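You operate a simulated robot arm through the tools that you are given. There is no shell and no other tool. Be economical: measure what you need, move in short steps, check, and stop when the job is done.

The job below is to be done with a simulated two-armed robot. You get a single attempt, and the scene is never put back.

JOB
Take the grey box file labelled "blue" from the top of the long grey table and leave it on top of the loose white sheets. Press the green folder button two times. Put one of the paper balls from the fourth middle wire rack shelf from the top on the third corner wire rack shelf from the top. Pick up the black waste jar with one hand, pass it to the other hand and put it on the top of the carton cart. Take the blue squeegee on the top of the grey table and put it away in the top tray of the black tray cart. Put one of the number cards from the top of the grey table on top of the white stack. Open the mounting bench drawer. The order is free. Set down upright: black waste jar, blue squeegee, number card.

The check looks at the end state, three seconds after you hand in, the way a careful person would. Anything else that was tipped, shoved, dropped, spilled or broken makes it a failure. Flat cloth is picked up by pressing the open fingertips on it (5 to 10 N) and closing them slowly along it; thin cloth reads only 2 to 8 mm in the jaws.

ROBOT AND FRAMES
Two 6-joint arms with two-finger parallel grippers on one trunk, on a base that drives. Base frame: it is fixed to the floor where the robot stands at the start and does not move with it; the origin is under the middle of the robot, x ahead of it, y to its left, z up. Readings come in mm, degrees, newtons and seconds.
The left shoulder is at the start at [60, 187, 1172], the right one opposite. Places, roughly: black waste jar [-5500, -1500, 1000]; blue squeegee (10x4x8 cm) [-5900, -1100, 900]; green folder button [700, 1000, 1300]; loose white sheets (32x24x5 cm) [-3200, 3000, 600]; mounting bench drawer [-6300, -3600, 700]; number card [-4750, -1500, 1000]; paper ball (4x4x3 cm) [-700, 2300, 600]; third corner wire rack shelf [-1800, 5000, 1100]; top of the carton cart [-2200, -3200, 1000]; top tray of the black tray cart [-3200, 2700, 1000]; white stack (36x29x4 cm) [-4600, -1400, 900]. Payload 1.57 kg a hand.
The TCP of each hand is the grasp point between the finger pads, 30 mm short of the fingertips. In the tool frame z runs along the fingers and y along their closing line. The gripper opens to 110 mm. The fingers are 24 mm wide and 12 mm thick; the gripper's body (48 by 112 mm) begins 78 mm behind the TCP.
Orientation is told as [roll, pitch, yaw] about the base's x, y, z axes, in that order, counted from this pose: with the fingers straight down and closing along the base's y, the tool's x points along the base's -x, its y along +y and its z along -z.

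CONTROLS
- The arms move only by the tool drive_tool. It takes "left_plan", "right_plan" or both (then of equal length, played together; a hand with none holds still); each is a list of rows, each an object of numbers (a shift or turn left out is 0, a gripper value left out holds the last): "wx", "wy", "wz": the turn, a rotation vector about the tool's x, y, z in degrees; "x", "y", "z": the shift along the tool's x, y, z in mm; "jaw": the opening, from 0 (shut) to 1 (fully open). In form: [{"wx": .., "wy": .., "wz": .., "x": .., "y": .., "z": .., "jaw": ..}, ...]. A call has 1 to 20 rows; each row shifts and turns the commanded pose from where the row before left it, along the tool's axes as they then stand. Each row takes 0.2 s and may step no farther than 50 mm and 8.6 degrees from the row before; otherwise, or with a gripper value out of range, the whole call is refused. A pose out of reach is approached as far as the arm can. The call stops where the force on the tool passes 40 N (or 10 N more than at its start, if that is more) or the arm is blocked; 0.2 s more then pass. The fingers move at their own pace (about 153 mm/s each) and stop on an object; they squeeze with about 26 N. The grip force told is the motor's: it shows also when the fingers shut on nothing. Time passes only in rows, and 0.2 s behind the last, so rows that do not move let the fingers close. It gives the time, the measured TCP pose, the force on the tool (base axes), the opening and the grip force at its end, in the units of the frame above (readings bear some noise), with the torque about the TCP (base axes, N m) and any sound that the robot's microphone picked up.
- Cameras (640 x 400 px; columns grow to the right, rows downward): "scene" is now at [11.5, -4.4, 1707.9]; the picture's right is [-0.07, -1.00, 0.00], its down [-0.81, 0.06, -0.58] and it looks along [0.58, -0.04, -0.81] (base axes); focal length 256 px, centre (320, 200). "left" rides on the left gripper at [70, -16, -141] in its tool frame; the picture's right is [0.23, 0.97, 0.00], its down [-0.85, 0.20, -0.48] and it looks along [-0.47, 0.11, 0.88] (tool axes); focal length 222 px, centre (320, 200). "right" rides on the right gripper at [70, 16, -141] in its tool frame; the picture's right is [-0.23, 0.97, 0.00], its down [-0.86, -0.20, -0.48] and it looks along [-0.47, -0.11, 0.88] (tool axes); focal length 222 px, centre (320, 200). There is no depth. A picture from a camera that has moved, and an enlarged one, comes with that camera's place and axes in the base frame and with its lens.
- get_image(camera): a new picture of that camera. The clock stands still meanwhile.
- raise_lower(by): slides the trunk up (or, below 0, down) by that many mm; the arms and the scene camera ride with it, the base frame stays. It gives what a move gives, with no picture.
- roll_base(legs): drives the robot by 1 to 6 legs, each [ahead, left, turn to the left] in mm, mm and degrees, along the robot's own axes; the way and the turn of a leg run together, so that a leg with both is an arc; at most 1500 mm and 180 degrees a leg. The arms and the cameras ride along, it lands a little off, and it stops where it bumps. It gives what a move gives.
- aim_head(pan, tilt): turns the head with the scene camera to pan (to the left, within 86 degrees either way) and tilt (down, from -29 to 69), counted from straight ahead of the robot. It gives what a move gives.
- enlarge(camera, box): a new picture of the part [left, top, right, bottom] of that camera's present view, enlarged. The clock stands still meanwhile.
- hand_in(): hands the job in; it is judged then, once.

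Work in short steps. Places have to be worked out from the pictures, the camera data and where the tool is seen: move nearer, look again, correct. Check each grasp and each placing, and mend what went wrong. You have 196 turns and 184 pictures in all, those below and enlarged ones among them. Open the grippers and draw the arms clear of the work before you hand the job in, unless the task says otherwise; then end with one line.

The tools are called after ">>>" as a command line: name --argument value ..., lists and objects as JSON in quotes. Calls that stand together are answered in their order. drive_tool: Moves the arms, as the interface text tells. Its arguments: {"type":"object","properties":{"left_plan":{"type":"array"},"right_plan":{"type":"array"}},"required":[]} The other tools are called the same way: raise_lower (by) slides the trunk up or down; roll_base (legs) drives the base; aim_head (pan, tilt) turns the head that bears the scene camera; get_image (camera) takes a picture; enlarge (camera, box) takes an enlarged picture of a part of a camera's view; hand_in () hands the job in.

At the start:

```text
time_s: 0.0
left_ee_pos: [431.5, 184.4, 1236.1]
left_ee_rot: [0.1, -0.1, 0.0]
left_contact_force: [-0.1, 0.1, -0.1]
left_ft_torque: [0.01, 0.0, -0.03]
left_grip_width: 109.9
left_gripper_force: 0.1
right_ee_pos: [431.8, -122.1, 1219.9]
right_ee_rot: [0.0, 0.0, 0.0]
right_contact_force: [1.1, 0.9, 0.3]
right_ft_torque: [0.01, 0.04, 0.0]
right_grip_width: 110.2
right_gripper_force: 0.0
trunk travel left (down, up): [-800.0, 190.0]
robot x, y, heading: [1.2, -0.8, 0.3]
head pan, tilt: [-4.1, 54.3]
```

scene: 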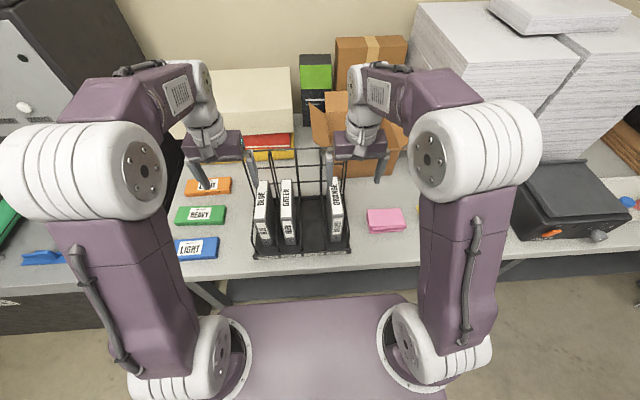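
right: 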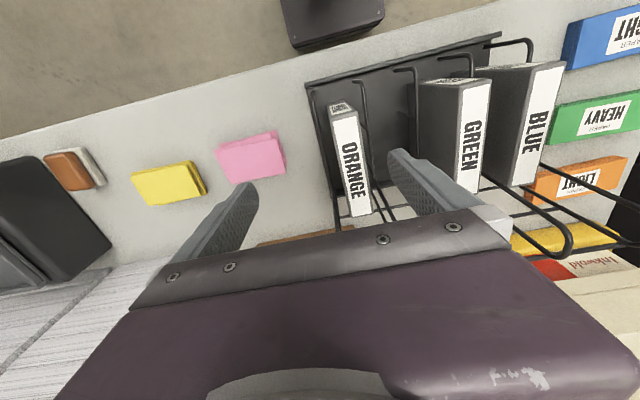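
left: 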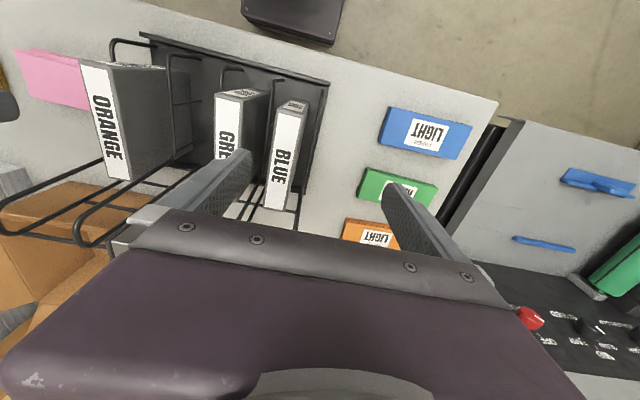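

I'll start by looking at the table and the folder machine to the left.

>>> enlarge --camera "scene" --box '[160, 100, 440, 275]'

>>> aim_head --pan 55 --tilt 25

>>> get_image --camera "scene"

```text
2.29 times, centred on (300, 188) of scene
camera zoom: at [11.5, -4.4, 1707.9], right [-0.07, -1.0, 0.0], down [-0.81, 0.06, -0.58], along [0.58, -0.04, -0.81], focal length 585 px, centre (366, 229)
```

zoom: 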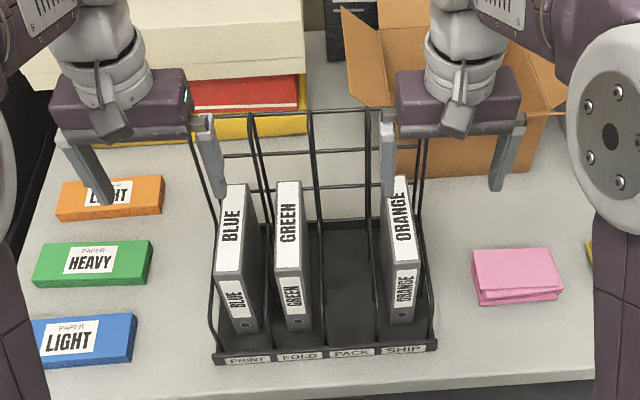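

```text
time_s: 1.3
left_ee_pos: [430.3, 185.5, 1236.7]
left_ee_rot: [0.0, 0.0, 0.1]
left_contact_force: [1.0, 0.0, -0.6]
left_ft_torque: [0.02, 0.0, -0.01]
left_grip_width: 109.9
left_gripper_force: 0.1
right_ee_pos: [431.9, -121.5, 1220.3]
right_ee_rot: [-0.1, 0.1, 0.0]
right_contact_force: [-0.1, -0.2, -0.6]
right_ft_torque: [-0.01, -0.03, 0.0]
right_grip_width: 109.9
right_gripper_force: 0.1
trunk travel left (down, up): [-800.0, 190.0]
robot x, y, heading: [-0.7, -0.6, -0.4]
head pan, tilt: [55.0, 25.0]
```

```text
179 pictures are left
camera scene: at [-8.2, 76.3, 1750.9], right [0.82, -0.57, 0.0], down [-0.24, -0.35, -0.91], along [0.52, 0.74, -0.42], focal length 256 px, centre (320, 200)
```

scene: 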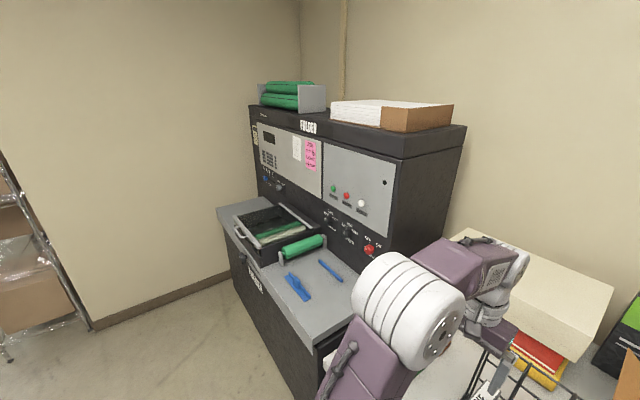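

The green folder button is near [720, 1000, 1270]. I roll left so the left hand faces it, and turn the left tool to point ahead with fingers shut.

>>> roll_base --legs '[[0, 800, 0]]'

>>> drive_tool --left_plan '[{"wy": -8.5, "jaw": 0}, {"wy": -8.5}, {"wy": -8.5}, {"wy": -8.5}, {"wy": -8.5}, {"wy": -8.5}, {"wy": -8.5}, {"wy": -8.5}, {"wy": -8.5}, {"wy": -8.5}, {"wy": -5}, {}]'

>>> aim_head --pan 15 --tilt 35

>>> get_image --camera "scene"

>>> get_image --camera "left"

```text
time_s: 5.6
left_ee_pos: [435.8, 985.4, 1235.5]
left_ee_rot: [0.1, 0.0, -0.4]
left_contact_force: [0.0, 0.2, 1.1]
left_ft_torque: [0.0, 0.0, 0.01]
left_grip_width: 109.7
left_gripper_force: 0.0
right_ee_pos: [433.4, 677.2, 1221.2]
right_ee_rot: [0.1, -0.1, -0.4]
right_contact_force: [0.4, 0.2, -0.6]
right_ft_torque: [0.03, 0.01, -0.01]
right_grip_width: 110.0
right_gripper_force: 0.0
trunk travel left (down, up): [-800.0, 190.0]
robot x, y, heading: [3.3, 804.9, -0.6]
head pan, tilt: [55.0, 25.0]
```

```text
time_s: 8.2
left_ee_pos: [506.9, 985.5, 1363.1]
left_ee_rot: [-1.7, -89.0, 1.3]
left_contact_force: [-0.1, -0.7, -1.0]
left_ft_torque: [0.01, -0.02, 0.02]
left_grip_width: 0.0
left_gripper_force: 21.2
left hand out of reach, approached as far as the arm can: row 6, 7, 8, 9, 10, 11
right_ee_pos: [434.2, 680.9, 1220.2]
right_ee_rot: [0.1, 0.1, -0.4]
right_contact_force: [0.1, 0.1, 0.0]
right_ft_torque: [0.03, 0.03, 0.03]
right_grip_width: 110.0
right_gripper_force: 0.0
trunk travel left (down, up): [-800.0, 190.0]
robot x, y, heading: [2.9, 808.0, -0.7]
head pan, tilt: [55.0, 25.0]
```

```text
time_s: 9.3
left_ee_pos: [504.9, 984.0, 1365.2]
left_ee_rot: [-1.5, -89.0, 1.1]
left_contact_force: [0.4, 0.4, 0.1]
left_ft_torque: [-0.01, -0.06, 0.0]
left_grip_width: 0.0
left_gripper_force: 21.4
right_ee_pos: [432.7, 679.7, 1220.7]
right_ee_rot: [-0.1, -0.1, -0.4]
right_contact_force: [-0.2, 0.0, 0.0]
right_ft_torque: [-0.01, -0.01, 0.0]
right_grip_width: 110.3
right_gripper_force: 0.0
trunk travel left (down, up): [-800.0, 190.0]
robot x, y, heading: [2.1, 805.8, -0.4]
head pan, tilt: [15.0, 35.0]
```

```text
178 pictures are left
camera scene: at [26.7, 827.6, 1735.2], right [0.25, -0.97, 0.0], down [-0.55, -0.14, -0.82], along [0.79, 0.21, -0.57], focal length 256 px, centre (320, 200)
```

scene: 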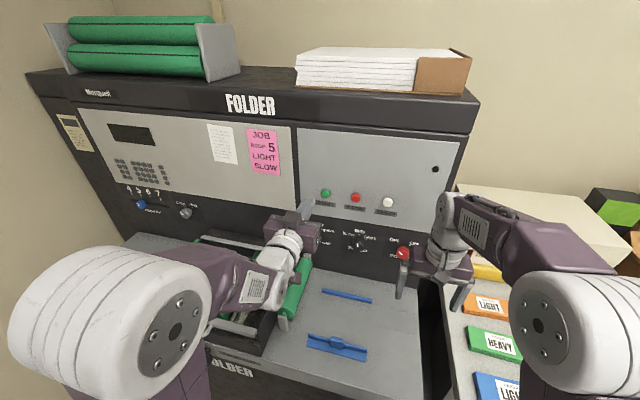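

```text
177 pictures are left
camera left: at [362.3, 970.3, 1297.0], right [0.0, 0.97, -0.23], down [-0.46, 0.2, 0.86], along [0.89, 0.1, 0.45], focal length 222 px, centre (320, 200)
```

left: 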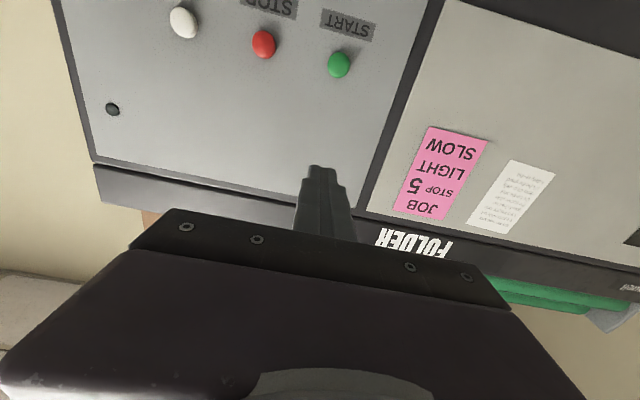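

Two views triangulate the green START button at about [718, 989, 1267]. I move the left tool to about 50 mm in front of it.

>>> drive_tool --left_plan '[{"z": 45, "x": -10, "y": 2}, {"z": 45, "x": -10, "y": 2}, {"z": 45, "x": -10}, {"z": 45}, {"z": 20}, {}, {}]'

>>> get_image --camera "left"

```text
time_s: 10.6
left_ee_pos: [689.9, 986.6, 1393.7]
left_ee_rot: [-0.1, -89.5, -0.4]
left_contact_force: [-38.1, 0.4, -1.3]
left_ft_torque: [-0.16, -0.43, 0.08]
left_grip_width: 0.0
left_gripper_force: 21.7
right_ee_pos: [420.2, 679.1, 1225.1]
right_ee_rot: [0.1, -0.6, -0.4]
right_contact_force: [-0.3, 0.3, 0.2]
right_ft_torque: [0.02, -0.01, -0.04]
right_grip_width: 110.2
right_gripper_force: 0.0
trunk travel left (down, up): [-800.0, 190.0]
robot x, y, heading: [3.9, 804.2, -0.2]
head pan, tilt: [15.0, 35.0]
stopped in row 6 (left hand): the force on the tool passed its limit (the readings are from after the stop); the commanded pose is now the measured one
```

```text
176 pictures are left
camera left: at [547.4, 973.4, 1325.2], right [0.0, 0.97, -0.23], down [-0.47, 0.2, 0.86], along [0.88, 0.1, 0.46], focal length 222 px, centre (320, 200)
```

left: 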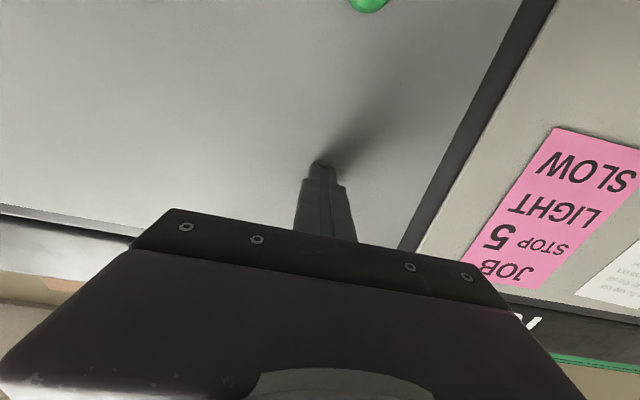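

The arm moved from its measured pose and touched the blank panel at x≈720, above the button. I back off and lower the hand to the button's height.

>>> drive_tool --left_plan '[{"z": -45}, {"z": -15}, {"x": 42, "y": 1}, {"x": 42, "y": 1}, {"x": 42}, {}, {}]'

>>> get_image --camera "left"

```text
time_s: 12.2
left_ee_pos: [664.9, 989.1, 1285.6]
left_ee_rot: [-0.1, -88.3, -0.3]
left_contact_force: [1.4, -0.6, 0.4]
left_ft_torque: [-0.01, 0.01, -0.01]
left_grip_width: 0.0
left_gripper_force: 21.9
left hand out of reach, approached as far as the arm can: row 4, 5
right_ee_pos: [431.3, 679.9, 1218.9]
right_ee_rot: [-0.1, 0.0, -0.3]
right_contact_force: [0.3, -1.0, -0.2]
right_ft_torque: [0.03, 0.01, 0.02]
right_grip_width: 110.0
right_gripper_force: 0.1
trunk travel left (down, up): [-800.0, 190.0]
robot x, y, heading: [1.5, 804.8, -0.4]
head pan, tilt: [15.0, 35.0]
```

```text
175 pictures are left
camera left: at [521.7, 975.0, 1220.2], right [0.0, 0.97, -0.23], down [-0.45, 0.2, 0.87], along [0.89, 0.1, 0.44], focal length 222 px, centre (320, 200)
```

left: 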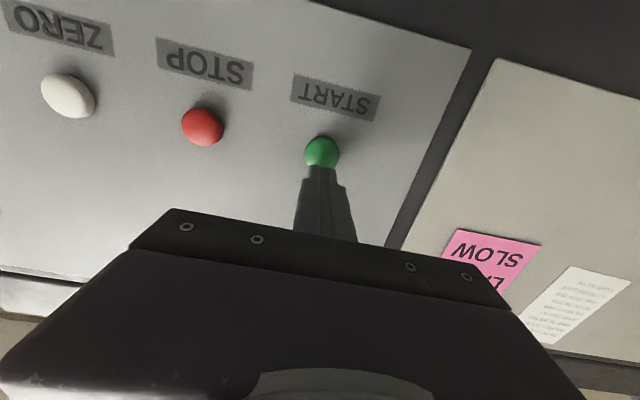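

The fingers line up sideways but sit 18 mm too high, and the arm can't go lower in this pose, so I lower the trunk by that much.

>>> raise_lower --by -19

>>> drive_tool --left_plan '[{"z": 4}, {"z": 4}, {"z": 4}, {"z": 4}, {"z": 4}]'

>>> get_image --camera "left"

```text
time_s: 12.8
left_ee_pos: [664.3, 988.4, 1267.3]
left_ee_rot: [-0.1, -88.4, -0.3]
left_contact_force: [-0.3, 0.6, 0.1]
left_ft_torque: [0.0, 0.0, 0.03]
left_grip_width: 0.0
left_gripper_force: 21.6
right_ee_pos: [432.6, 679.5, 1201.4]
right_ee_rot: [0.0, 0.0, -0.3]
right_contact_force: [-0.1, -0.3, -0.8]
right_ft_torque: [0.03, 0.05, -0.01]
right_grip_width: 110.1
right_gripper_force: 0.1
trunk travel left (down, up): [-781.0, 209.0]
robot x, y, heading: [2.9, 804.8, -0.3]
head pan, tilt: [15.0, 35.0]
```

```text
time_s: 14.0
left_ee_pos: [681.1, 988.4, 1267.5]
left_ee_rot: [0.0, -88.3, -0.3]
left_contact_force: [-15.3, -0.5, -4.5]
left_ft_torque: [0.01, 0.06, -0.03]
left_grip_width: 0.0
left_gripper_force: 21.3
right_ee_pos: [428.7, 679.9, 1202.7]
right_ee_rot: [0.1, 0.0, -0.3]
right_contact_force: [0.3, 0.8, -0.5]
right_ft_torque: [-0.02, -0.02, -0.04]
right_grip_width: 109.9
right_gripper_force: 0.0
trunk travel left (down, up): [-781.0, 209.0]
robot x, y, heading: [4.8, 802.3, -0.3]
head pan, tilt: [15.0, 35.0]
heard: click
```

```text
174 pictures are left
camera left: at [537.4, 974.9, 1201.6], right [0.0, 0.97, -0.23], down [-0.45, 0.2, 0.87], along [0.89, 0.1, 0.44], focal length 222 px, centre (320, 200)
```

left: 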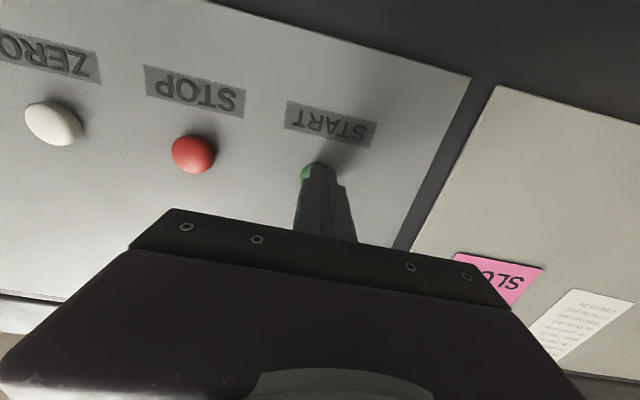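

A click was heard: first press done. I release fully, press once more the same way, then release.

>>> drive_tool --left_plan '[{"z": -20}, {}, {}, {"z": 4}, {"z": 4}, {"z": 4}, {"z": 4}, {"z": 4}, {}]'

>>> drive_tool --left_plan '[{"z": -30}, {"z": -20}, {}]'

```text
time_s: 16.0
left_ee_pos: [681.2, 989.3, 1266.6]
left_ee_rot: [-0.3, -88.3, -0.1]
left_contact_force: [-15.1, 0.7, -5.2]
left_ft_torque: [-0.01, 0.14, -0.01]
left_grip_width: 0.1
left_gripper_force: 21.0
right_ee_pos: [428.7, 679.9, 1204.0]
right_ee_rot: [0.0, -0.2, -0.4]
right_contact_force: [-0.5, 0.5, -0.5]
right_ft_torque: [-0.03, 0.0, -0.02]
right_grip_width: 109.9
right_gripper_force: 0.0
trunk travel left (down, up): [-781.0, 209.0]
robot x, y, heading: [0.3, 806.7, -0.4]
head pan, tilt: [15.0, 35.0]
heard: click
```

```text
time_s: 16.8
left_ee_pos: [645.8, 989.4, 1280.8]
left_ee_rot: [-0.3, -88.1, 0.0]
left_contact_force: [0.0, 0.0, 0.1]
left_ft_torque: [0.01, 0.02, -0.02]
left_grip_width: 0.2
left_gripper_force: 21.6
left hand out of reach, approached as far as the arm can: row 1, 2
right_ee_pos: [432.5, 679.5, 1200.3]
right_ee_rot: [0.0, 0.1, -0.3]
right_contact_force: [-0.9, 1.1, -0.2]
right_ft_torque: [0.04, 0.04, -0.01]
right_grip_width: 109.8
right_gripper_force: 0.0
trunk travel left (down, up): [-781.0, 209.0]
robot x, y, heading: [2.2, 803.1, -0.7]
head pan, tilt: [15.0, 35.0]
```

Two clicks registered. I back away, turn the left tool down again and return toward the box file rack.

>>> roll_base --legs '[[-150, 0, 0], [0, -770, 0]]'

>>> drive_tool --left_plan '[{"wy": 8.5, "x": 0, "z": -40, "jaw": 1}, {"wy": 8.5, "z": -40}, {"wy": 8.5, "z": -30}, {"wy": 8.5, "z": -30}, {"wy": 8.5}, {"wy": 8.5}, {"wy": 8.5}, {"wy": 8.5}, {"wy": 8.5}, {"wy": 8.5}, {"wy": 3}, {}]'

>>> aim_head --pan 0 --tilt 45

>>> get_image --camera "scene"

>>> get_image --camera "left"

```text
time_s: 22.0
left_ee_pos: [490.9, 212.4, 1280.1]
left_ee_rot: [-0.9, -88.0, 1.0]
left_contact_force: [-0.3, -0.6, 0.6]
left_ft_torque: [-0.01, 0.03, 0.0]
left_grip_width: 0.0
left_gripper_force: 21.1
right_ee_pos: [281.0, -100.7, 1201.4]
right_ee_rot: [0.1, 0.0, 0.0]
right_contact_force: [-0.1, -0.5, 0.0]
right_ft_torque: [-0.01, -0.03, 0.01]
right_grip_width: 110.1
right_gripper_force: 0.0
trunk travel left (down, up): [-781.0, 209.0]
robot x, y, heading: [-149.4, 24.8, 0.1]
head pan, tilt: [15.0, 35.0]
```

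```text
time_s: 24.6
left_ee_pos: [354.7, 211.6, 1312.5]
left_ee_rot: [0.1, 0.0, 0.0]
left_contact_force: [-0.2, 0.4, -0.2]
left_ft_torque: [-0.01, -0.04, 0.01]
left_grip_width: 110.0
left_gripper_force: 0.2
right_ee_pos: [279.4, -100.9, 1202.0]
right_ee_rot: [-0.2, -0.2, 0.0]
right_contact_force: [-0.4, -0.3, 1.0]
right_ft_torque: [0.0, 0.02, 0.01]
right_grip_width: 110.0
right_gripper_force: 0.1
trunk travel left (down, up): [-781.0, 209.0]
robot x, y, heading: [-153.5, 24.6, -0.1]
head pan, tilt: [15.0, 35.0]
```

```text
time_s: 25.4
left_ee_pos: [356.4, 210.9, 1312.9]
left_ee_rot: [0.0, 0.0, 0.0]
left_contact_force: [-0.3, -0.4, 0.1]
left_ft_torque: [-0.03, 0.01, -0.02]
left_grip_width: 110.1
left_gripper_force: 0.0
right_ee_pos: [281.2, -99.4, 1201.8]
right_ee_rot: [0.0, 0.0, 0.0]
right_contact_force: [-0.7, -0.5, 0.4]
right_ft_torque: [-0.02, 0.03, 0.04]
right_grip_width: 110.2
right_gripper_force: 0.0
trunk travel left (down, up): [-781.0, 209.0]
robot x, y, heading: [-150.1, 23.7, -0.3]
head pan, tilt: [0.0, 45.0]
```

```text
173 pictures are left
camera scene: at [-130.5, 23.0, 1701.4], right [0.0, -1.0, 0.0], down [-0.71, 0.0, -0.71], along [0.71, 0.0, -0.71], focal length 256 px, centre (320, 200)
```

scene: 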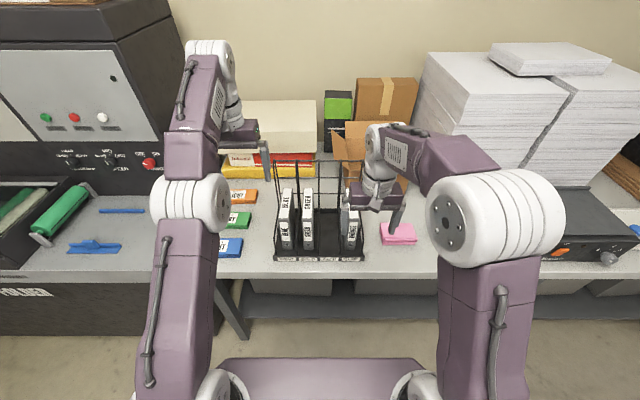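

```text
172 pictures are left
camera left: at [286.7, 196.9, 1454.5], right [-0.23, 0.97, 0.0], down [0.86, 0.2, 0.48], along [0.47, 0.11, -0.88], focal length 222 px, centre (320, 200)
```

left: 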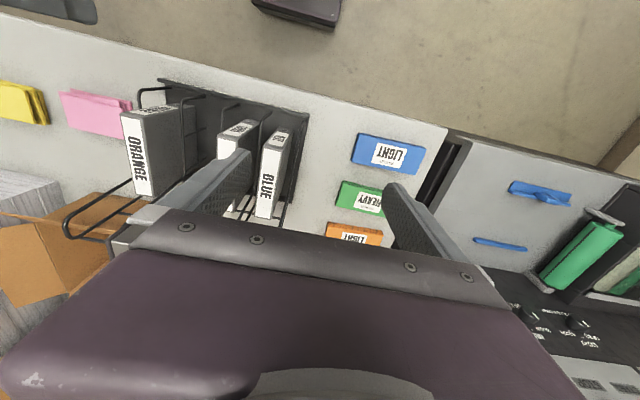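

I enlarge the view of the rack to measure the BLUE file.

>>> enlarge --camera "scene" --box '[240, 140, 400, 280]'

>>> enlarge --camera "left" --box '[140, 70, 340, 220]'

```text
2.86 times, centred on (320, 210) of scene
camera zoom: at [-130.5, 23.0, 1701.4], right [0.0, -1.0, 0.0], down [-0.71, 0.0, -0.71], along [0.71, 0.0, -0.71], focal length 731 px, centre (320, 171)
```

zoom: 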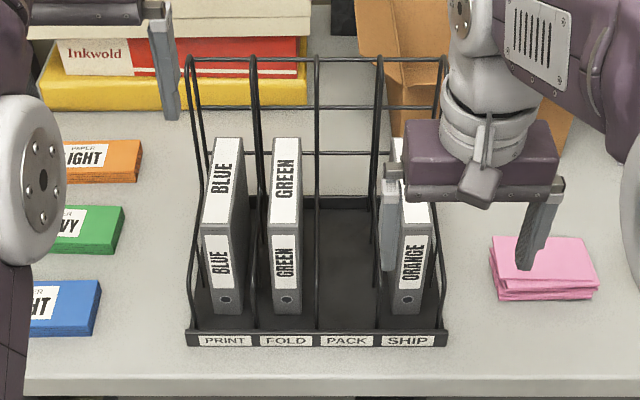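

```text
2.67 times, centred on (240, 145) of left
camera zoom: at [286.7, 196.9, 1454.5], right [-0.23, 0.97, 0.0], down [0.86, 0.2, 0.48], along [0.47, 0.11, -0.88], focal length 592 px, centre (533, 347)
```

zoom: 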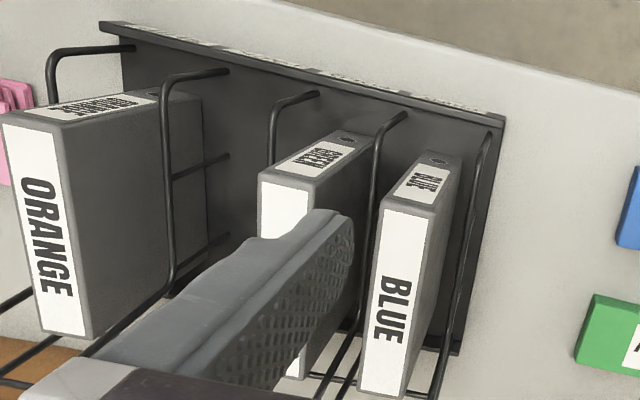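

Triangulation puts the BLUE file at y≈140, x≈415–570, top z≈1060; the slanted wires beside it stay lower near its front. I roll closer and position the left hand above it.

>>> roll_base --legs '[[170, 0, 0]]'

>>> drive_tool --left_plan '[{"x": 25, "y": -35, "z": 20, "jaw": 0.6}, {"x": 25, "y": -36, "z": 40}, {"z": 45}, {"z": 40}, {}]'

>>> get_image --camera "left"

>>> get_image --camera "scene"

```text
time_s: 26.9
left_ee_pos: [524.5, 210.6, 1314.1]
left_ee_rot: [0.1, -0.2, -0.1]
left_contact_force: [-0.1, -0.2, -0.9]
left_ft_torque: [-0.01, -0.01, 0.01]
left_grip_width: 110.1
left_gripper_force: 0.1
right_ee_pos: [448.7, -100.4, 1202.4]
right_ee_rot: [0.1, -0.2, 0.0]
right_contact_force: [0.0, -0.6, 0.4]
right_ft_torque: [-0.04, -0.03, 0.02]
right_grip_width: 110.2
right_gripper_force: 0.1
trunk travel left (down, up): [-781.0, 209.0]
robot x, y, heading: [19.8, 21.4, 0.1]
head pan, tilt: [0.0, 45.0]
```

```text
refused: row 2 steps farther than a row can; nothing moved
```

```text
169 pictures are left
camera left: at [453.8, 196.7, 1455.8], right [-0.23, 0.97, 0.0], down [0.85, 0.2, 0.48], along [0.47, 0.11, -0.88], focal length 222 px, centre (320, 200)
```

left: 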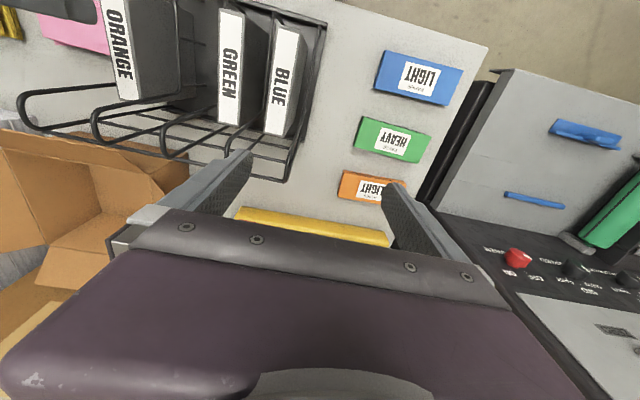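

```text
168 pictures are left
camera scene: at [35.9, 23.0, 1701.5], right [0.0, -1.0, 0.0], down [-0.71, 0.0, -0.71], along [0.71, 0.0, -0.71], focal length 256 px, centre (320, 200)
```

scene: 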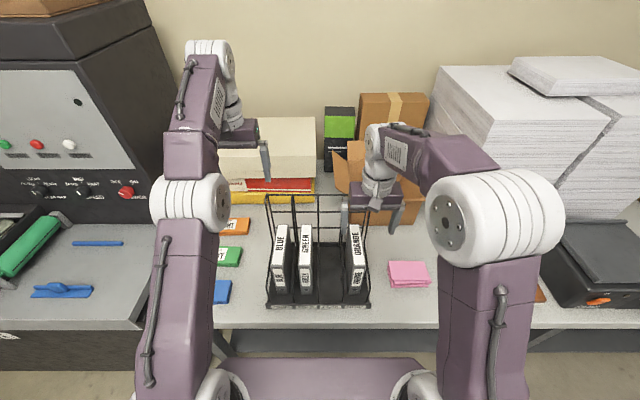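

From the new view BLUE's top runs x 406–560 at y≈140. I move above it with jaws opened to about 66 mm.

>>> drive_tool --left_plan '[{"x": 25, "y": -35, "z": 20, "jaw": 0.6}, {"x": 25, "y": -35, "z": 20}, {"z": 48}, {"z": 48}, {"z": 48}, {"z": 30}, {}]'

>>> get_image --camera "left"

>>> enlarge --camera "scene" --box '[200, 180, 400, 320]'

```text
time_s: 28.5
left_ee_pos: [476.3, 142.9, 1098.7]
left_ee_rot: [-0.1, 0.1, 0.0]
left_contact_force: [-0.3, -0.2, 0.2]
left_ft_torque: [-0.02, -0.01, 0.0]
left_grip_width: 65.9
left_gripper_force: 0.0
right_ee_pos: [450.1, -99.4, 1201.7]
right_ee_rot: [0.0, 0.0, 0.0]
right_contact_force: [-0.4, -0.4, 0.0]
right_ft_torque: [0.06, -0.03, -0.02]
right_grip_width: 109.8
right_gripper_force: 0.0
trunk travel left (down, up): [-781.0, 209.0]
robot x, y, heading: [21.5, 22.4, -0.1]
head pan, tilt: [0.0, 45.0]
```

```text
167 pictures are left
camera left: at [406.4, 127.2, 1239.9], right [-0.23, 0.97, 0.0], down [0.85, 0.2, 0.48], along [0.47, 0.11, -0.88], focal length 222 px, centre (320, 200)
```

left: 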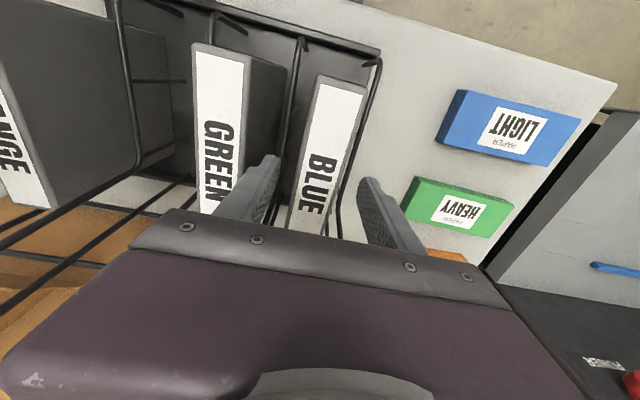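

```text
2.86 times, centred on (300, 250) of scene
camera zoom: at [39.2, 22.8, 1701.4], right [0.0, -1.0, 0.0], down [-0.71, 0.0, -0.71], along [0.71, 0.0, -0.71], focal length 731 px, centre (377, 57)
```

zoom: 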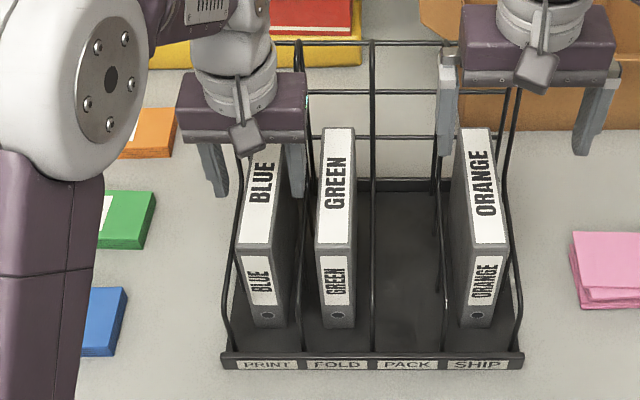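

The hand is centred over the file (y≈143). I go down 58 mm and close.

>>> drive_tool --left_plan '[{"z": 20}, {"z": 20}, {"z": 18}, {}]'

>>> drive_tool --left_plan '[{"jaw": 0}, {}, {}, {}]'

>>> get_image --camera "left"

```text
time_s: 29.5
left_ee_pos: [477.9, 141.0, 1041.1]
left_ee_rot: [-0.1, 0.0, 0.0]
left_contact_force: [-0.2, 0.6, 0.0]
left_ft_torque: [-0.04, -0.03, -0.01]
left_grip_width: 66.0
left_gripper_force: 0.1
right_ee_pos: [451.8, -99.9, 1201.9]
right_ee_rot: [0.1, 0.0, -0.1]
right_contact_force: [0.2, -0.8, 0.2]
right_ft_torque: [0.03, 0.03, -0.03]
right_grip_width: 109.8
right_gripper_force: 0.0
trunk travel left (down, up): [-781.0, 209.0]
robot x, y, heading: [20.8, 22.9, -0.1]
head pan, tilt: [0.0, 45.0]
```

```text
time_s: 30.5
left_ee_pos: [477.2, 140.2, 1041.8]
left_ee_rot: [0.1, -0.1, 0.1]
left_contact_force: [0.4, 0.7, 2.6]
left_ft_torque: [0.01, -0.16, -0.02]
left_grip_width: 35.7
left_gripper_force: 25.7
right_ee_pos: [450.3, -99.8, 1201.2]
right_ee_rot: [0.0, -0.1, 0.1]
right_contact_force: [-0.6, 0.1, 0.3]
right_ft_torque: [0.0, -0.04, -0.02]
right_grip_width: 110.1
right_gripper_force: 0.0
trunk travel left (down, up): [-781.0, 209.0]
robot x, y, heading: [19.7, 26.7, 0.2]
head pan, tilt: [0.0, 45.0]
```

```text
165 pictures are left
camera left: at [407.0, 127.4, 1182.5], right [-0.23, 0.97, 0.0], down [0.85, 0.2, 0.48], along [0.47, 0.11, -0.88], focal length 222 px, centre (320, 200)
```

left: 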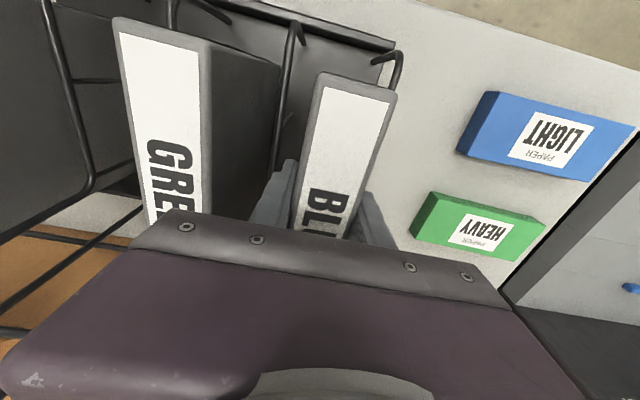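

The grip holds at 35.7 mm. I lift straight up, slowly at first.

>>> drive_tool --left_plan '[{"z": -10}, {"z": -15}, {"z": -20}, {"z": -25}, {"z": -30}, {"z": -30}, {"z": -30}, {"z": -30}, {"z": -30}, {}]'

>>> get_image --camera "scene"

```text
time_s: 32.7
left_ee_pos: [475.3, 142.4, 1261.2]
left_ee_rot: [0.0, 0.0, 0.0]
left_contact_force: [0.4, 0.0, -2.8]
left_ft_torque: [0.04, 0.01, -0.02]
left_grip_width: 35.7
left_gripper_force: 25.9
right_ee_pos: [451.9, -100.8, 1200.9]
right_ee_rot: [0.0, 0.0, 0.0]
right_contact_force: [-0.1, -0.4, 0.7]
right_ft_torque: [-0.01, -0.02, -0.03]
right_grip_width: 110.1
right_gripper_force: 0.0
trunk travel left (down, up): [-781.0, 209.0]
robot x, y, heading: [18.1, 23.3, -0.1]
head pan, tilt: [0.0, 45.0]
```

```text
164 pictures are left
camera scene: at [40.5, 23.1, 1701.4], right [0.0, -1.0, 0.0], down [-0.71, 0.0, -0.71], along [0.71, 0.0, -0.71], focal length 256 px, centre (320, 200)
```

scene: 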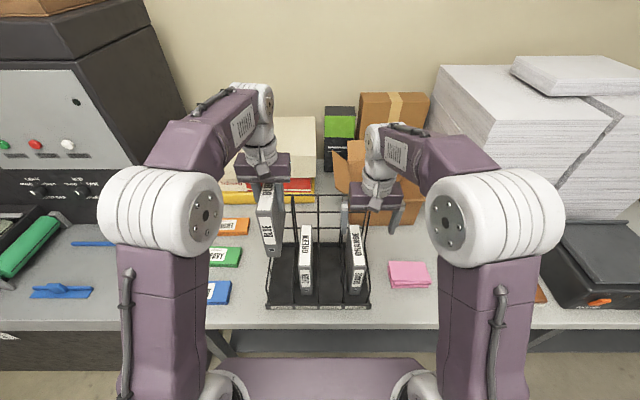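

BLUE is out cleanly (about 3 N). I back off 800 mm, turn left toward the room's left side, and look around.

>>> roll_base --legs '[[-800, 0, 0], [0, 0, 120]]'

>>> aim_head --pan -45 --tilt 15

>>> get_image --camera "scene"

>>> aim_head --pan 30 --tilt 15

>>> get_image --camera "scene"

```text
time_s: 41.9
left_ee_pos: [-1111.2, 359.8, 1261.3]
left_ee_rot: [-0.1, 0.0, 119.6]
left_contact_force: [0.2, 0.9, -2.3]
left_ft_torque: [-0.01, 0.02, 0.0]
left_grip_width: 35.9
left_gripper_force: 26.0
right_ee_pos: [-886.9, 457.0, 1201.5]
right_ee_rot: [0.0, 0.0, 119.7]
right_contact_force: [-0.9, 0.4, 0.4]
right_ft_torque: [0.0, 0.01, 0.02]
right_grip_width: 110.3
right_gripper_force: 0.0
trunk travel left (down, up): [-781.0, 209.0]
robot x, y, heading: [-776.9, 19.3, 119.7]
head pan, tilt: [0.0, 45.0]
```

```text
time_s: 43.0
left_ee_pos: [-1108.2, 359.8, 1261.6]
left_ee_rot: [0.0, 0.0, 119.6]
left_contact_force: [-0.3, 0.0, -2.3]
left_ft_torque: [-0.04, -0.01, -0.02]
left_grip_width: 36.0
left_gripper_force: 26.1
right_ee_pos: [-886.5, 456.3, 1201.4]
right_ee_rot: [0.0, 0.0, 119.7]
right_contact_force: [1.1, -0.9, -0.3]
right_ft_torque: [-0.01, -0.03, 0.02]
right_grip_width: 109.9
right_gripper_force: 0.1
trunk travel left (down, up): [-781.0, 209.0]
robot x, y, heading: [-776.9, 23.7, 119.6]
head pan, tilt: [-45.0, 15.0]
```

```text
163 pictures are left
camera scene: at [-726.2, 59.9, 1748.1], right [0.96, -0.26, 0.0], down [-0.07, -0.25, -0.97], along [0.26, 0.93, -0.26], focal length 256 px, centre (320, 200)
```

scene: 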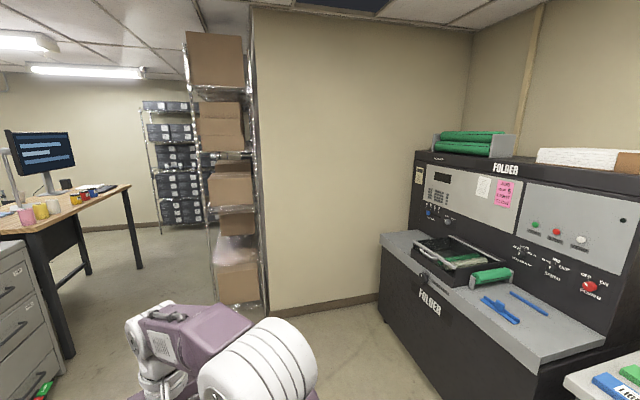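

```text
time_s: 44.5
left_ee_pos: [-1108.2, 358.4, 1261.4]
left_ee_rot: [0.1, 0.0, 119.6]
left_contact_force: [0.2, 0.1, -2.0]
left_ft_torque: [-0.04, 0.01, 0.03]
left_grip_width: 35.7
left_gripper_force: 26.0
right_ee_pos: [-888.1, 455.0, 1201.2]
right_ee_rot: [0.1, 0.0, 119.7]
right_contact_force: [-0.2, -0.6, -0.3]
right_ft_torque: [-0.01, -0.02, -0.04]
right_grip_width: 110.0
right_gripper_force: 0.0
trunk travel left (down, up): [-781.0, 209.0]
robot x, y, heading: [-775.6, 22.2, 119.3]
head pan, tilt: [30.0, 15.0]
```

```text
162 pictures are left
camera scene: at [-831.3, 17.1, 1748.2], right [0.51, 0.86, 0.0], down [0.22, -0.13, -0.97], along [-0.83, 0.49, -0.26], focal length 256 px, centre (320, 200)
```

scene: 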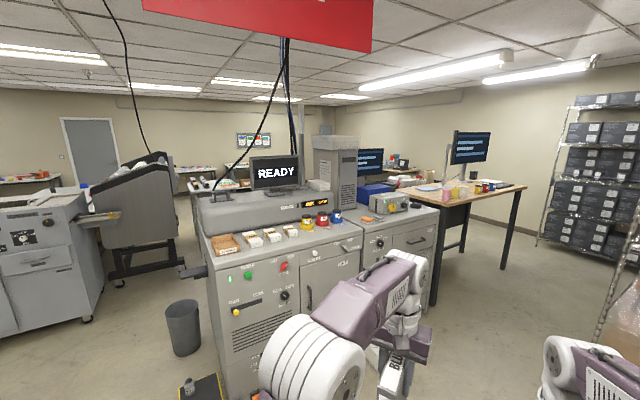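

The middle wire rack is ahead-right, the desk left. I turn to face +y and drive up the aisle between them.

>>> roll_base --legs '[[0, 0, -29.5], [0, 680, 0], [1200, 0, 0]]'

>>> aim_head --pan -40 --tilt 30

>>> get_image --camera "scene"

>>> aim_head --pan 40 --tilt 25

>>> get_image --camera "scene"

```text
time_s: 55.3
left_ee_pos: [-1575.6, 1669.0, 1260.8]
left_ee_rot: [0.0, -0.1, 89.9]
left_contact_force: [-0.5, -0.4, -2.0]
left_ft_torque: [-0.01, -0.01, -0.01]
left_grip_width: 35.8
left_gripper_force: 25.9
right_ee_pos: [-1336.0, 1643.1, 1201.8]
right_ee_rot: [0.0, 0.1, 90.0]
right_contact_force: [-0.2, 0.0, 0.5]
right_ft_torque: [-0.04, -0.01, 0.01]
right_grip_width: 109.9
right_gripper_force: 0.1
trunk travel left (down, up): [-781.0, 209.0]
robot x, y, heading: [-1454.3, 1208.2, 89.8]
head pan, tilt: [30.0, 15.0]
```

```text
time_s: 56.8
left_ee_pos: [-1575.5, 1670.4, 1260.5]
left_ee_rot: [0.0, 0.1, 90.1]
left_contact_force: [-0.4, 0.0, -1.8]
left_ft_torque: [0.0, 0.03, -0.04]
left_grip_width: 35.7
left_gripper_force: 25.6
right_ee_pos: [-1334.4, 1644.0, 1202.0]
right_ee_rot: [0.0, 0.0, 90.0]
right_contact_force: [-0.1, 0.4, 0.1]
right_ft_torque: [0.0, 0.01, -0.01]
right_grip_width: 110.0
right_gripper_force: 0.1
trunk travel left (down, up): [-781.0, 209.0]
robot x, y, heading: [-1455.9, 1211.2, 90.2]
head pan, tilt: [-40.0, 30.0]
```

```text
161 pictures are left
camera scene: at [-1400.2, 1222.7, 1724.0], right [0.77, -0.64, 0.0], down [-0.32, -0.38, -0.87], along [0.56, 0.66, -0.5], focal length 256 px, centre (320, 200)
```

scene: 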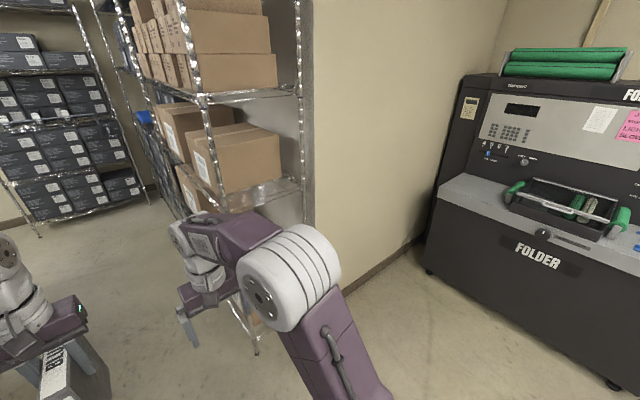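

```text
time_s: 58.3
left_ee_pos: [-1575.7, 1669.4, 1260.6]
left_ee_rot: [0.0, 0.0, 90.0]
left_contact_force: [0.3, -0.3, -2.4]
left_ft_torque: [0.01, -0.01, 0.02]
left_grip_width: 35.9
left_gripper_force: 25.8
right_ee_pos: [-1334.2, 1643.8, 1201.0]
right_ee_rot: [0.0, -0.1, 90.0]
right_contact_force: [0.1, 0.3, 0.0]
right_ft_torque: [0.03, 0.02, -0.02]
right_grip_width: 110.0
right_gripper_force: 0.0
trunk travel left (down, up): [-781.0, 209.0]
robot x, y, heading: [-1456.0, 1210.8, 90.1]
head pan, tilt: [40.0, 25.0]
```

```text
160 pictures are left
camera scene: at [-1517.4, 1223.9, 1732.0], right [0.77, 0.64, 0.0], down [0.27, -0.32, -0.91], along [-0.58, 0.69, -0.42], focal length 256 px, centre (320, 200)
```

scene: 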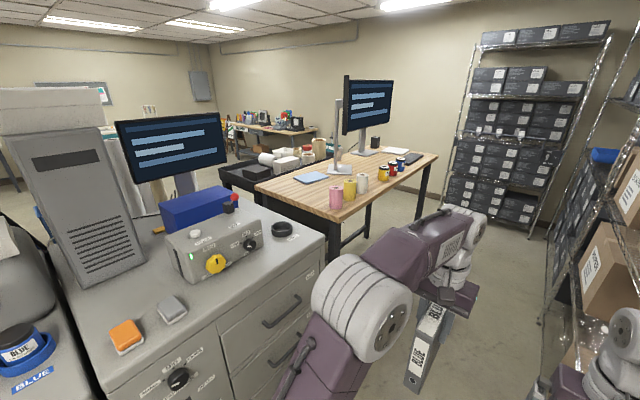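

The rack's near front post is at about [-1105, 2235]; the corner rack is at the far wall. I drive alongside and turn to face the middle rack.

>>> roll_base --legs '[[0, 230, 0], [1200, 0, 0], [0, 0, -90]]'

>>> aim_head --pan 0 --tilt 35

>>> get_image --camera "scene"

>>> get_image --camera "right"

```text
time_s: 69.5
left_ee_pos: [-1215.5, 2515.3, 1261.0]
left_ee_rot: [0.1, 0.0, -1.6]
left_contact_force: [0.2, -0.2, -1.1]
left_ft_torque: [0.0, 0.0, -0.04]
left_grip_width: 35.9
left_gripper_force: 26.1
right_ee_pos: [-1247.4, 2274.0, 1202.2]
right_ee_rot: [0.1, 0.1, -1.6]
right_contact_force: [0.4, 0.1, -0.2]
right_ft_torque: [0.01, 0.0, -0.01]
right_grip_width: 109.9
right_gripper_force: 0.1
trunk travel left (down, up): [-781.0, 209.0]
robot x, y, heading: [-1680.5, 2411.9, -1.5]
head pan, tilt: [40.0, 25.0]
```

```text
time_s: 70.6
left_ee_pos: [-1215.9, 2514.8, 1261.4]
left_ee_rot: [0.0, 0.0, -1.7]
left_contact_force: [-0.4, -0.7, -1.7]
left_ft_torque: [-0.01, 0.01, -0.01]
left_grip_width: 35.9
left_gripper_force: 25.6
right_ee_pos: [-1250.6, 2275.8, 1202.3]
right_ee_rot: [0.0, 0.0, -1.6]
right_contact_force: [0.7, 0.3, 0.6]
right_ft_torque: [0.0, -0.02, 0.05]
right_grip_width: 109.8
right_gripper_force: 0.1
trunk travel left (down, up): [-781.0, 209.0]
robot x, y, heading: [-1676.8, 2406.3, -1.7]
head pan, tilt: [0.0, 35.0]
```

```text
159 pictures are left
camera scene: at [-1649.6, 2408.3, 1716.2], right [-0.03, -1.0, 0.0], down [-0.57, 0.02, -0.82], along [0.82, -0.02, -0.57], focal length 256 px, centre (320, 200)
```

scene: 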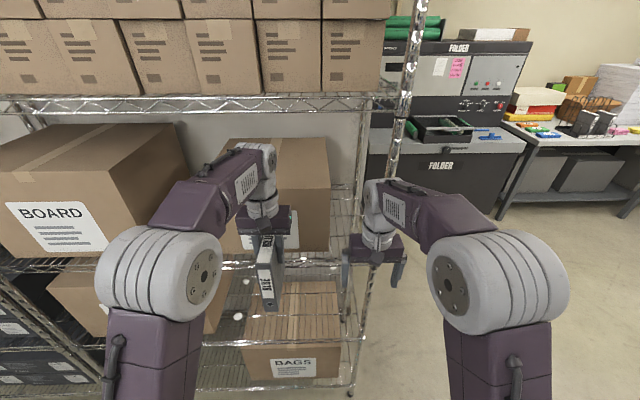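

```text
158 pictures are left
camera right: at [-1319.9, 2291.4, 1343.3], right [0.25, 0.97, 0.0], down [0.85, -0.22, 0.48], along [0.46, -0.12, -0.88], focal length 222 px, centre (320, 200)
```

right: 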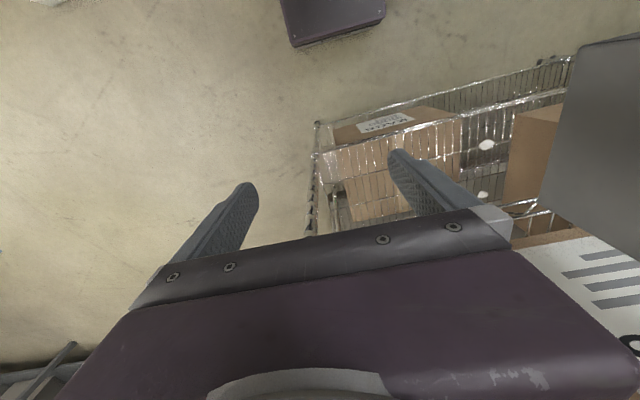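

Two white balls are visible on a lower shelf. I enlarge them in both views and look up to count shelves.

>>> enlarge --camera "right" --box '[400, 60, 580, 240]'

>>> enlarge --camera "scene" --box '[180, 230, 380, 400]'

>>> aim_head --pan 10 --tilt 0

>>> get_image --camera "scene"

```text
2.22 times, centred on (490, 150) of right
camera zoom: at [-1319.9, 2291.4, 1343.3], right [0.25, 0.97, 0.0], down [0.85, -0.22, 0.48], along [0.46, -0.12, -0.88], focal length 494 px, centre (-58, 311)
```

zoom: 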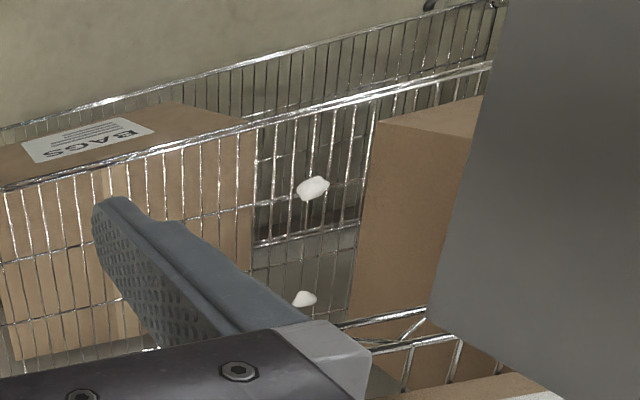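

```text
2.35 times, centred on (280, 315) of scene
camera zoom: at [-1649.6, 2408.3, 1716.2], right [-0.03, -1.0, 0.0], down [-0.57, 0.02, -0.82], along [0.82, -0.02, -0.57], focal length 602 px, centre (414, -71)
```

zoom: 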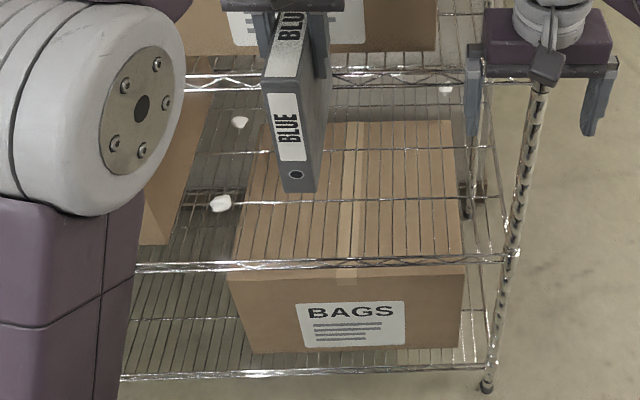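

```text
time_s: 71.6
left_ee_pos: [-1216.5, 2514.3, 1260.5]
left_ee_rot: [0.0, 0.0, -1.6]
left_contact_force: [-0.3, 0.1, -1.7]
left_ft_torque: [0.02, 0.02, 0.02]
left_grip_width: 35.7
left_gripper_force: 26.0
right_ee_pos: [-1250.1, 2274.7, 1200.3]
right_ee_rot: [0.0, -0.1, -1.5]
right_contact_force: [0.5, -0.4, -1.1]
right_ft_torque: [0.03, -0.03, 0.01]
right_grip_width: 110.0
right_gripper_force: 0.0
trunk travel left (down, up): [-781.0, 209.0]
robot x, y, heading: [-1678.2, 2409.4, -1.4]
head pan, tilt: [10.0, 0.0]
```

```text
155 pictures are left
camera scene: at [-1648.6, 2423.6, 1772.3], right [0.15, -0.99, 0.0], down [0.0, 0.0, -1.0], along [0.99, 0.15, 0.0], focal length 256 px, centre (320, 200)
```

scene: 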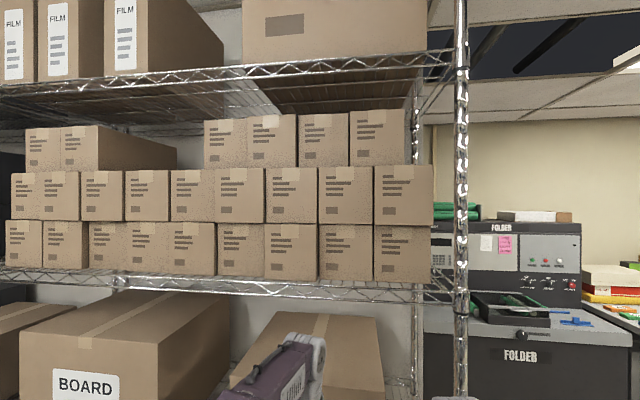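

Balls lie on the fourth shelf (z≈650), the nearer one around [-1020, 2735, 660]. I pull the file-holding left hand back, pitch the right tool 45° forward, and roll left.

>>> drive_tool --left_plan '[{"x": 30, "y": 10}, {"x": 30, "y": 10}, {"x": 30, "y": 10}, {"x": 30, "y": 10}, {"x": 30}, {"x": 20}]' --right_plan '[{"wy": -7.5, "x": 15}, {"wy": -7.5, "x": 15}, {"wy": -7.5, "x": 15}, {"wy": -7.5, "x": 15}, {"wy": -7.5}, {"wy": -7.5}]'

>>> roll_base --legs '[[0, 430, 1.5]]'

>>> raise_lower --by -380

>>> aim_head --pan 0 --tilt 35

>>> get_image --camera "scene"

>>> get_image --camera "right"

```text
time_s: 73.0
left_ee_pos: [-1384.6, 2560.3, 1261.2]
left_ee_rot: [0.0, -0.1, -1.6]
left_contact_force: [0.7, 1.1, -0.9]
left_ft_torque: [0.0, 0.0, 0.02]
left_grip_width: 35.8
left_gripper_force: 25.7
right_ee_pos: [-1287.9, 2284.6, 1205.0]
right_ee_rot: [-0.2, -44.0, -1.5]
right_contact_force: [0.6, -0.2, 0.3]
right_ft_torque: [0.0, 0.03, -0.01]
right_grip_width: 109.9
right_gripper_force: 0.1
right hand out of reach, approached as far as the arm can: row 6
trunk travel left (down, up): [-781.0, 209.0]
robot x, y, heading: [-1676.9, 2406.1, -1.4]
head pan, tilt: [10.0, 0.0]
```

```text
time_s: 75.6
left_ee_pos: [-1383.7, 2993.7, 1261.0]
left_ee_rot: [0.0, 0.0, 0.1]
left_contact_force: [-0.5, 0.1, -2.6]
left_ft_torque: [-0.03, -0.02, 0.03]
left_grip_width: 35.7
left_gripper_force: 26.2
right_ee_pos: [-1279.1, 2721.3, 1205.5]
right_ee_rot: [-0.2, -44.0, 0.1]
right_contact_force: [-0.3, -0.4, 0.4]
right_ft_torque: [0.01, -0.02, -0.01]
right_grip_width: 109.6
right_gripper_force: 0.1
trunk travel left (down, up): [-781.0, 209.0]
robot x, y, heading: [-1670.1, 2836.2, 0.0]
head pan, tilt: [10.0, 0.0]
```

```text
time_s: 79.3
left_ee_pos: [-1384.3, 2995.1, 881.1]
left_ee_rot: [0.0, 0.1, 0.0]
left_contact_force: [-0.5, 0.4, -1.6]
left_ft_torque: [0.01, 0.04, 0.01]
left_grip_width: 35.8
left_gripper_force: 26.4
right_ee_pos: [-1277.8, 2722.8, 824.4]
right_ee_rot: [-0.2, -43.9, -0.1]
right_contact_force: [-0.5, 0.0, 0.1]
right_ft_torque: [-0.05, 0.02, 0.0]
right_grip_width: 110.0
right_gripper_force: 0.0
trunk travel left (down, up): [-401.0, 589.0]
robot x, y, heading: [-1673.1, 2835.3, -0.2]
head pan, tilt: [10.0, 0.0]
```

```text
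time_s: 80.3
left_ee_pos: [-1383.3, 2995.5, 881.6]
left_ee_rot: [0.1, 0.0, 0.0]
left_contact_force: [-0.6, 0.3, -1.5]
left_ft_torque: [0.02, 0.01, -0.05]
left_grip_width: 35.8
left_gripper_force: 25.9
right_ee_pos: [-1277.1, 2723.5, 825.8]
right_ee_rot: [-0.2, -43.9, 0.0]
right_contact_force: [0.0, 0.0, 0.2]
right_ft_torque: [-0.03, 0.0, 0.01]
right_grip_width: 109.9
right_gripper_force: 0.0
trunk travel left (down, up): [-401.0, 589.0]
robot x, y, heading: [-1670.5, 2834.8, 0.1]
head pan, tilt: [0.0, 35.0]
```

```text
154 pictures are left
camera scene: at [-1643.7, 2836.5, 1336.3], right [0.0, -1.0, 0.0], down [-0.57, 0.0, -0.82], along [0.82, 0.0, -0.57], focal length 256 px, centre (320, 200)
```

scene: 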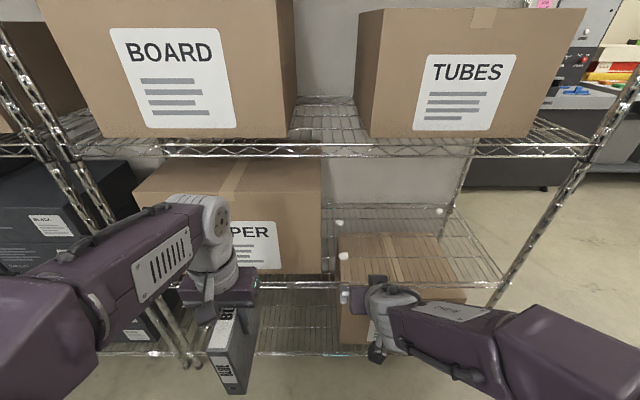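

```text
153 pictures are left
camera right: at [-1427.9, 2738.0, 878.6], right [0.17, 0.97, 0.16], down [0.28, -0.2, 0.94], along [0.95, -0.11, -0.31], focal length 222 px, centre (320, 200)
```

right: 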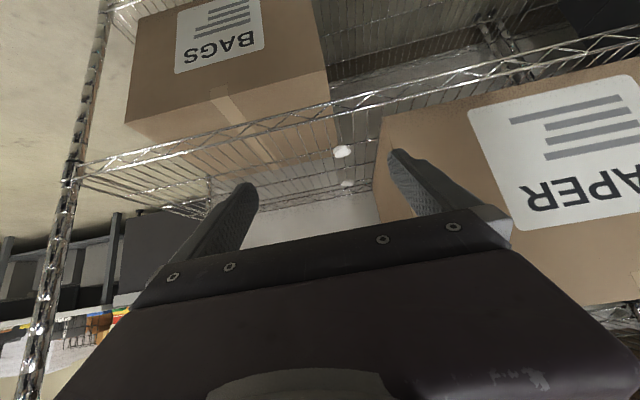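

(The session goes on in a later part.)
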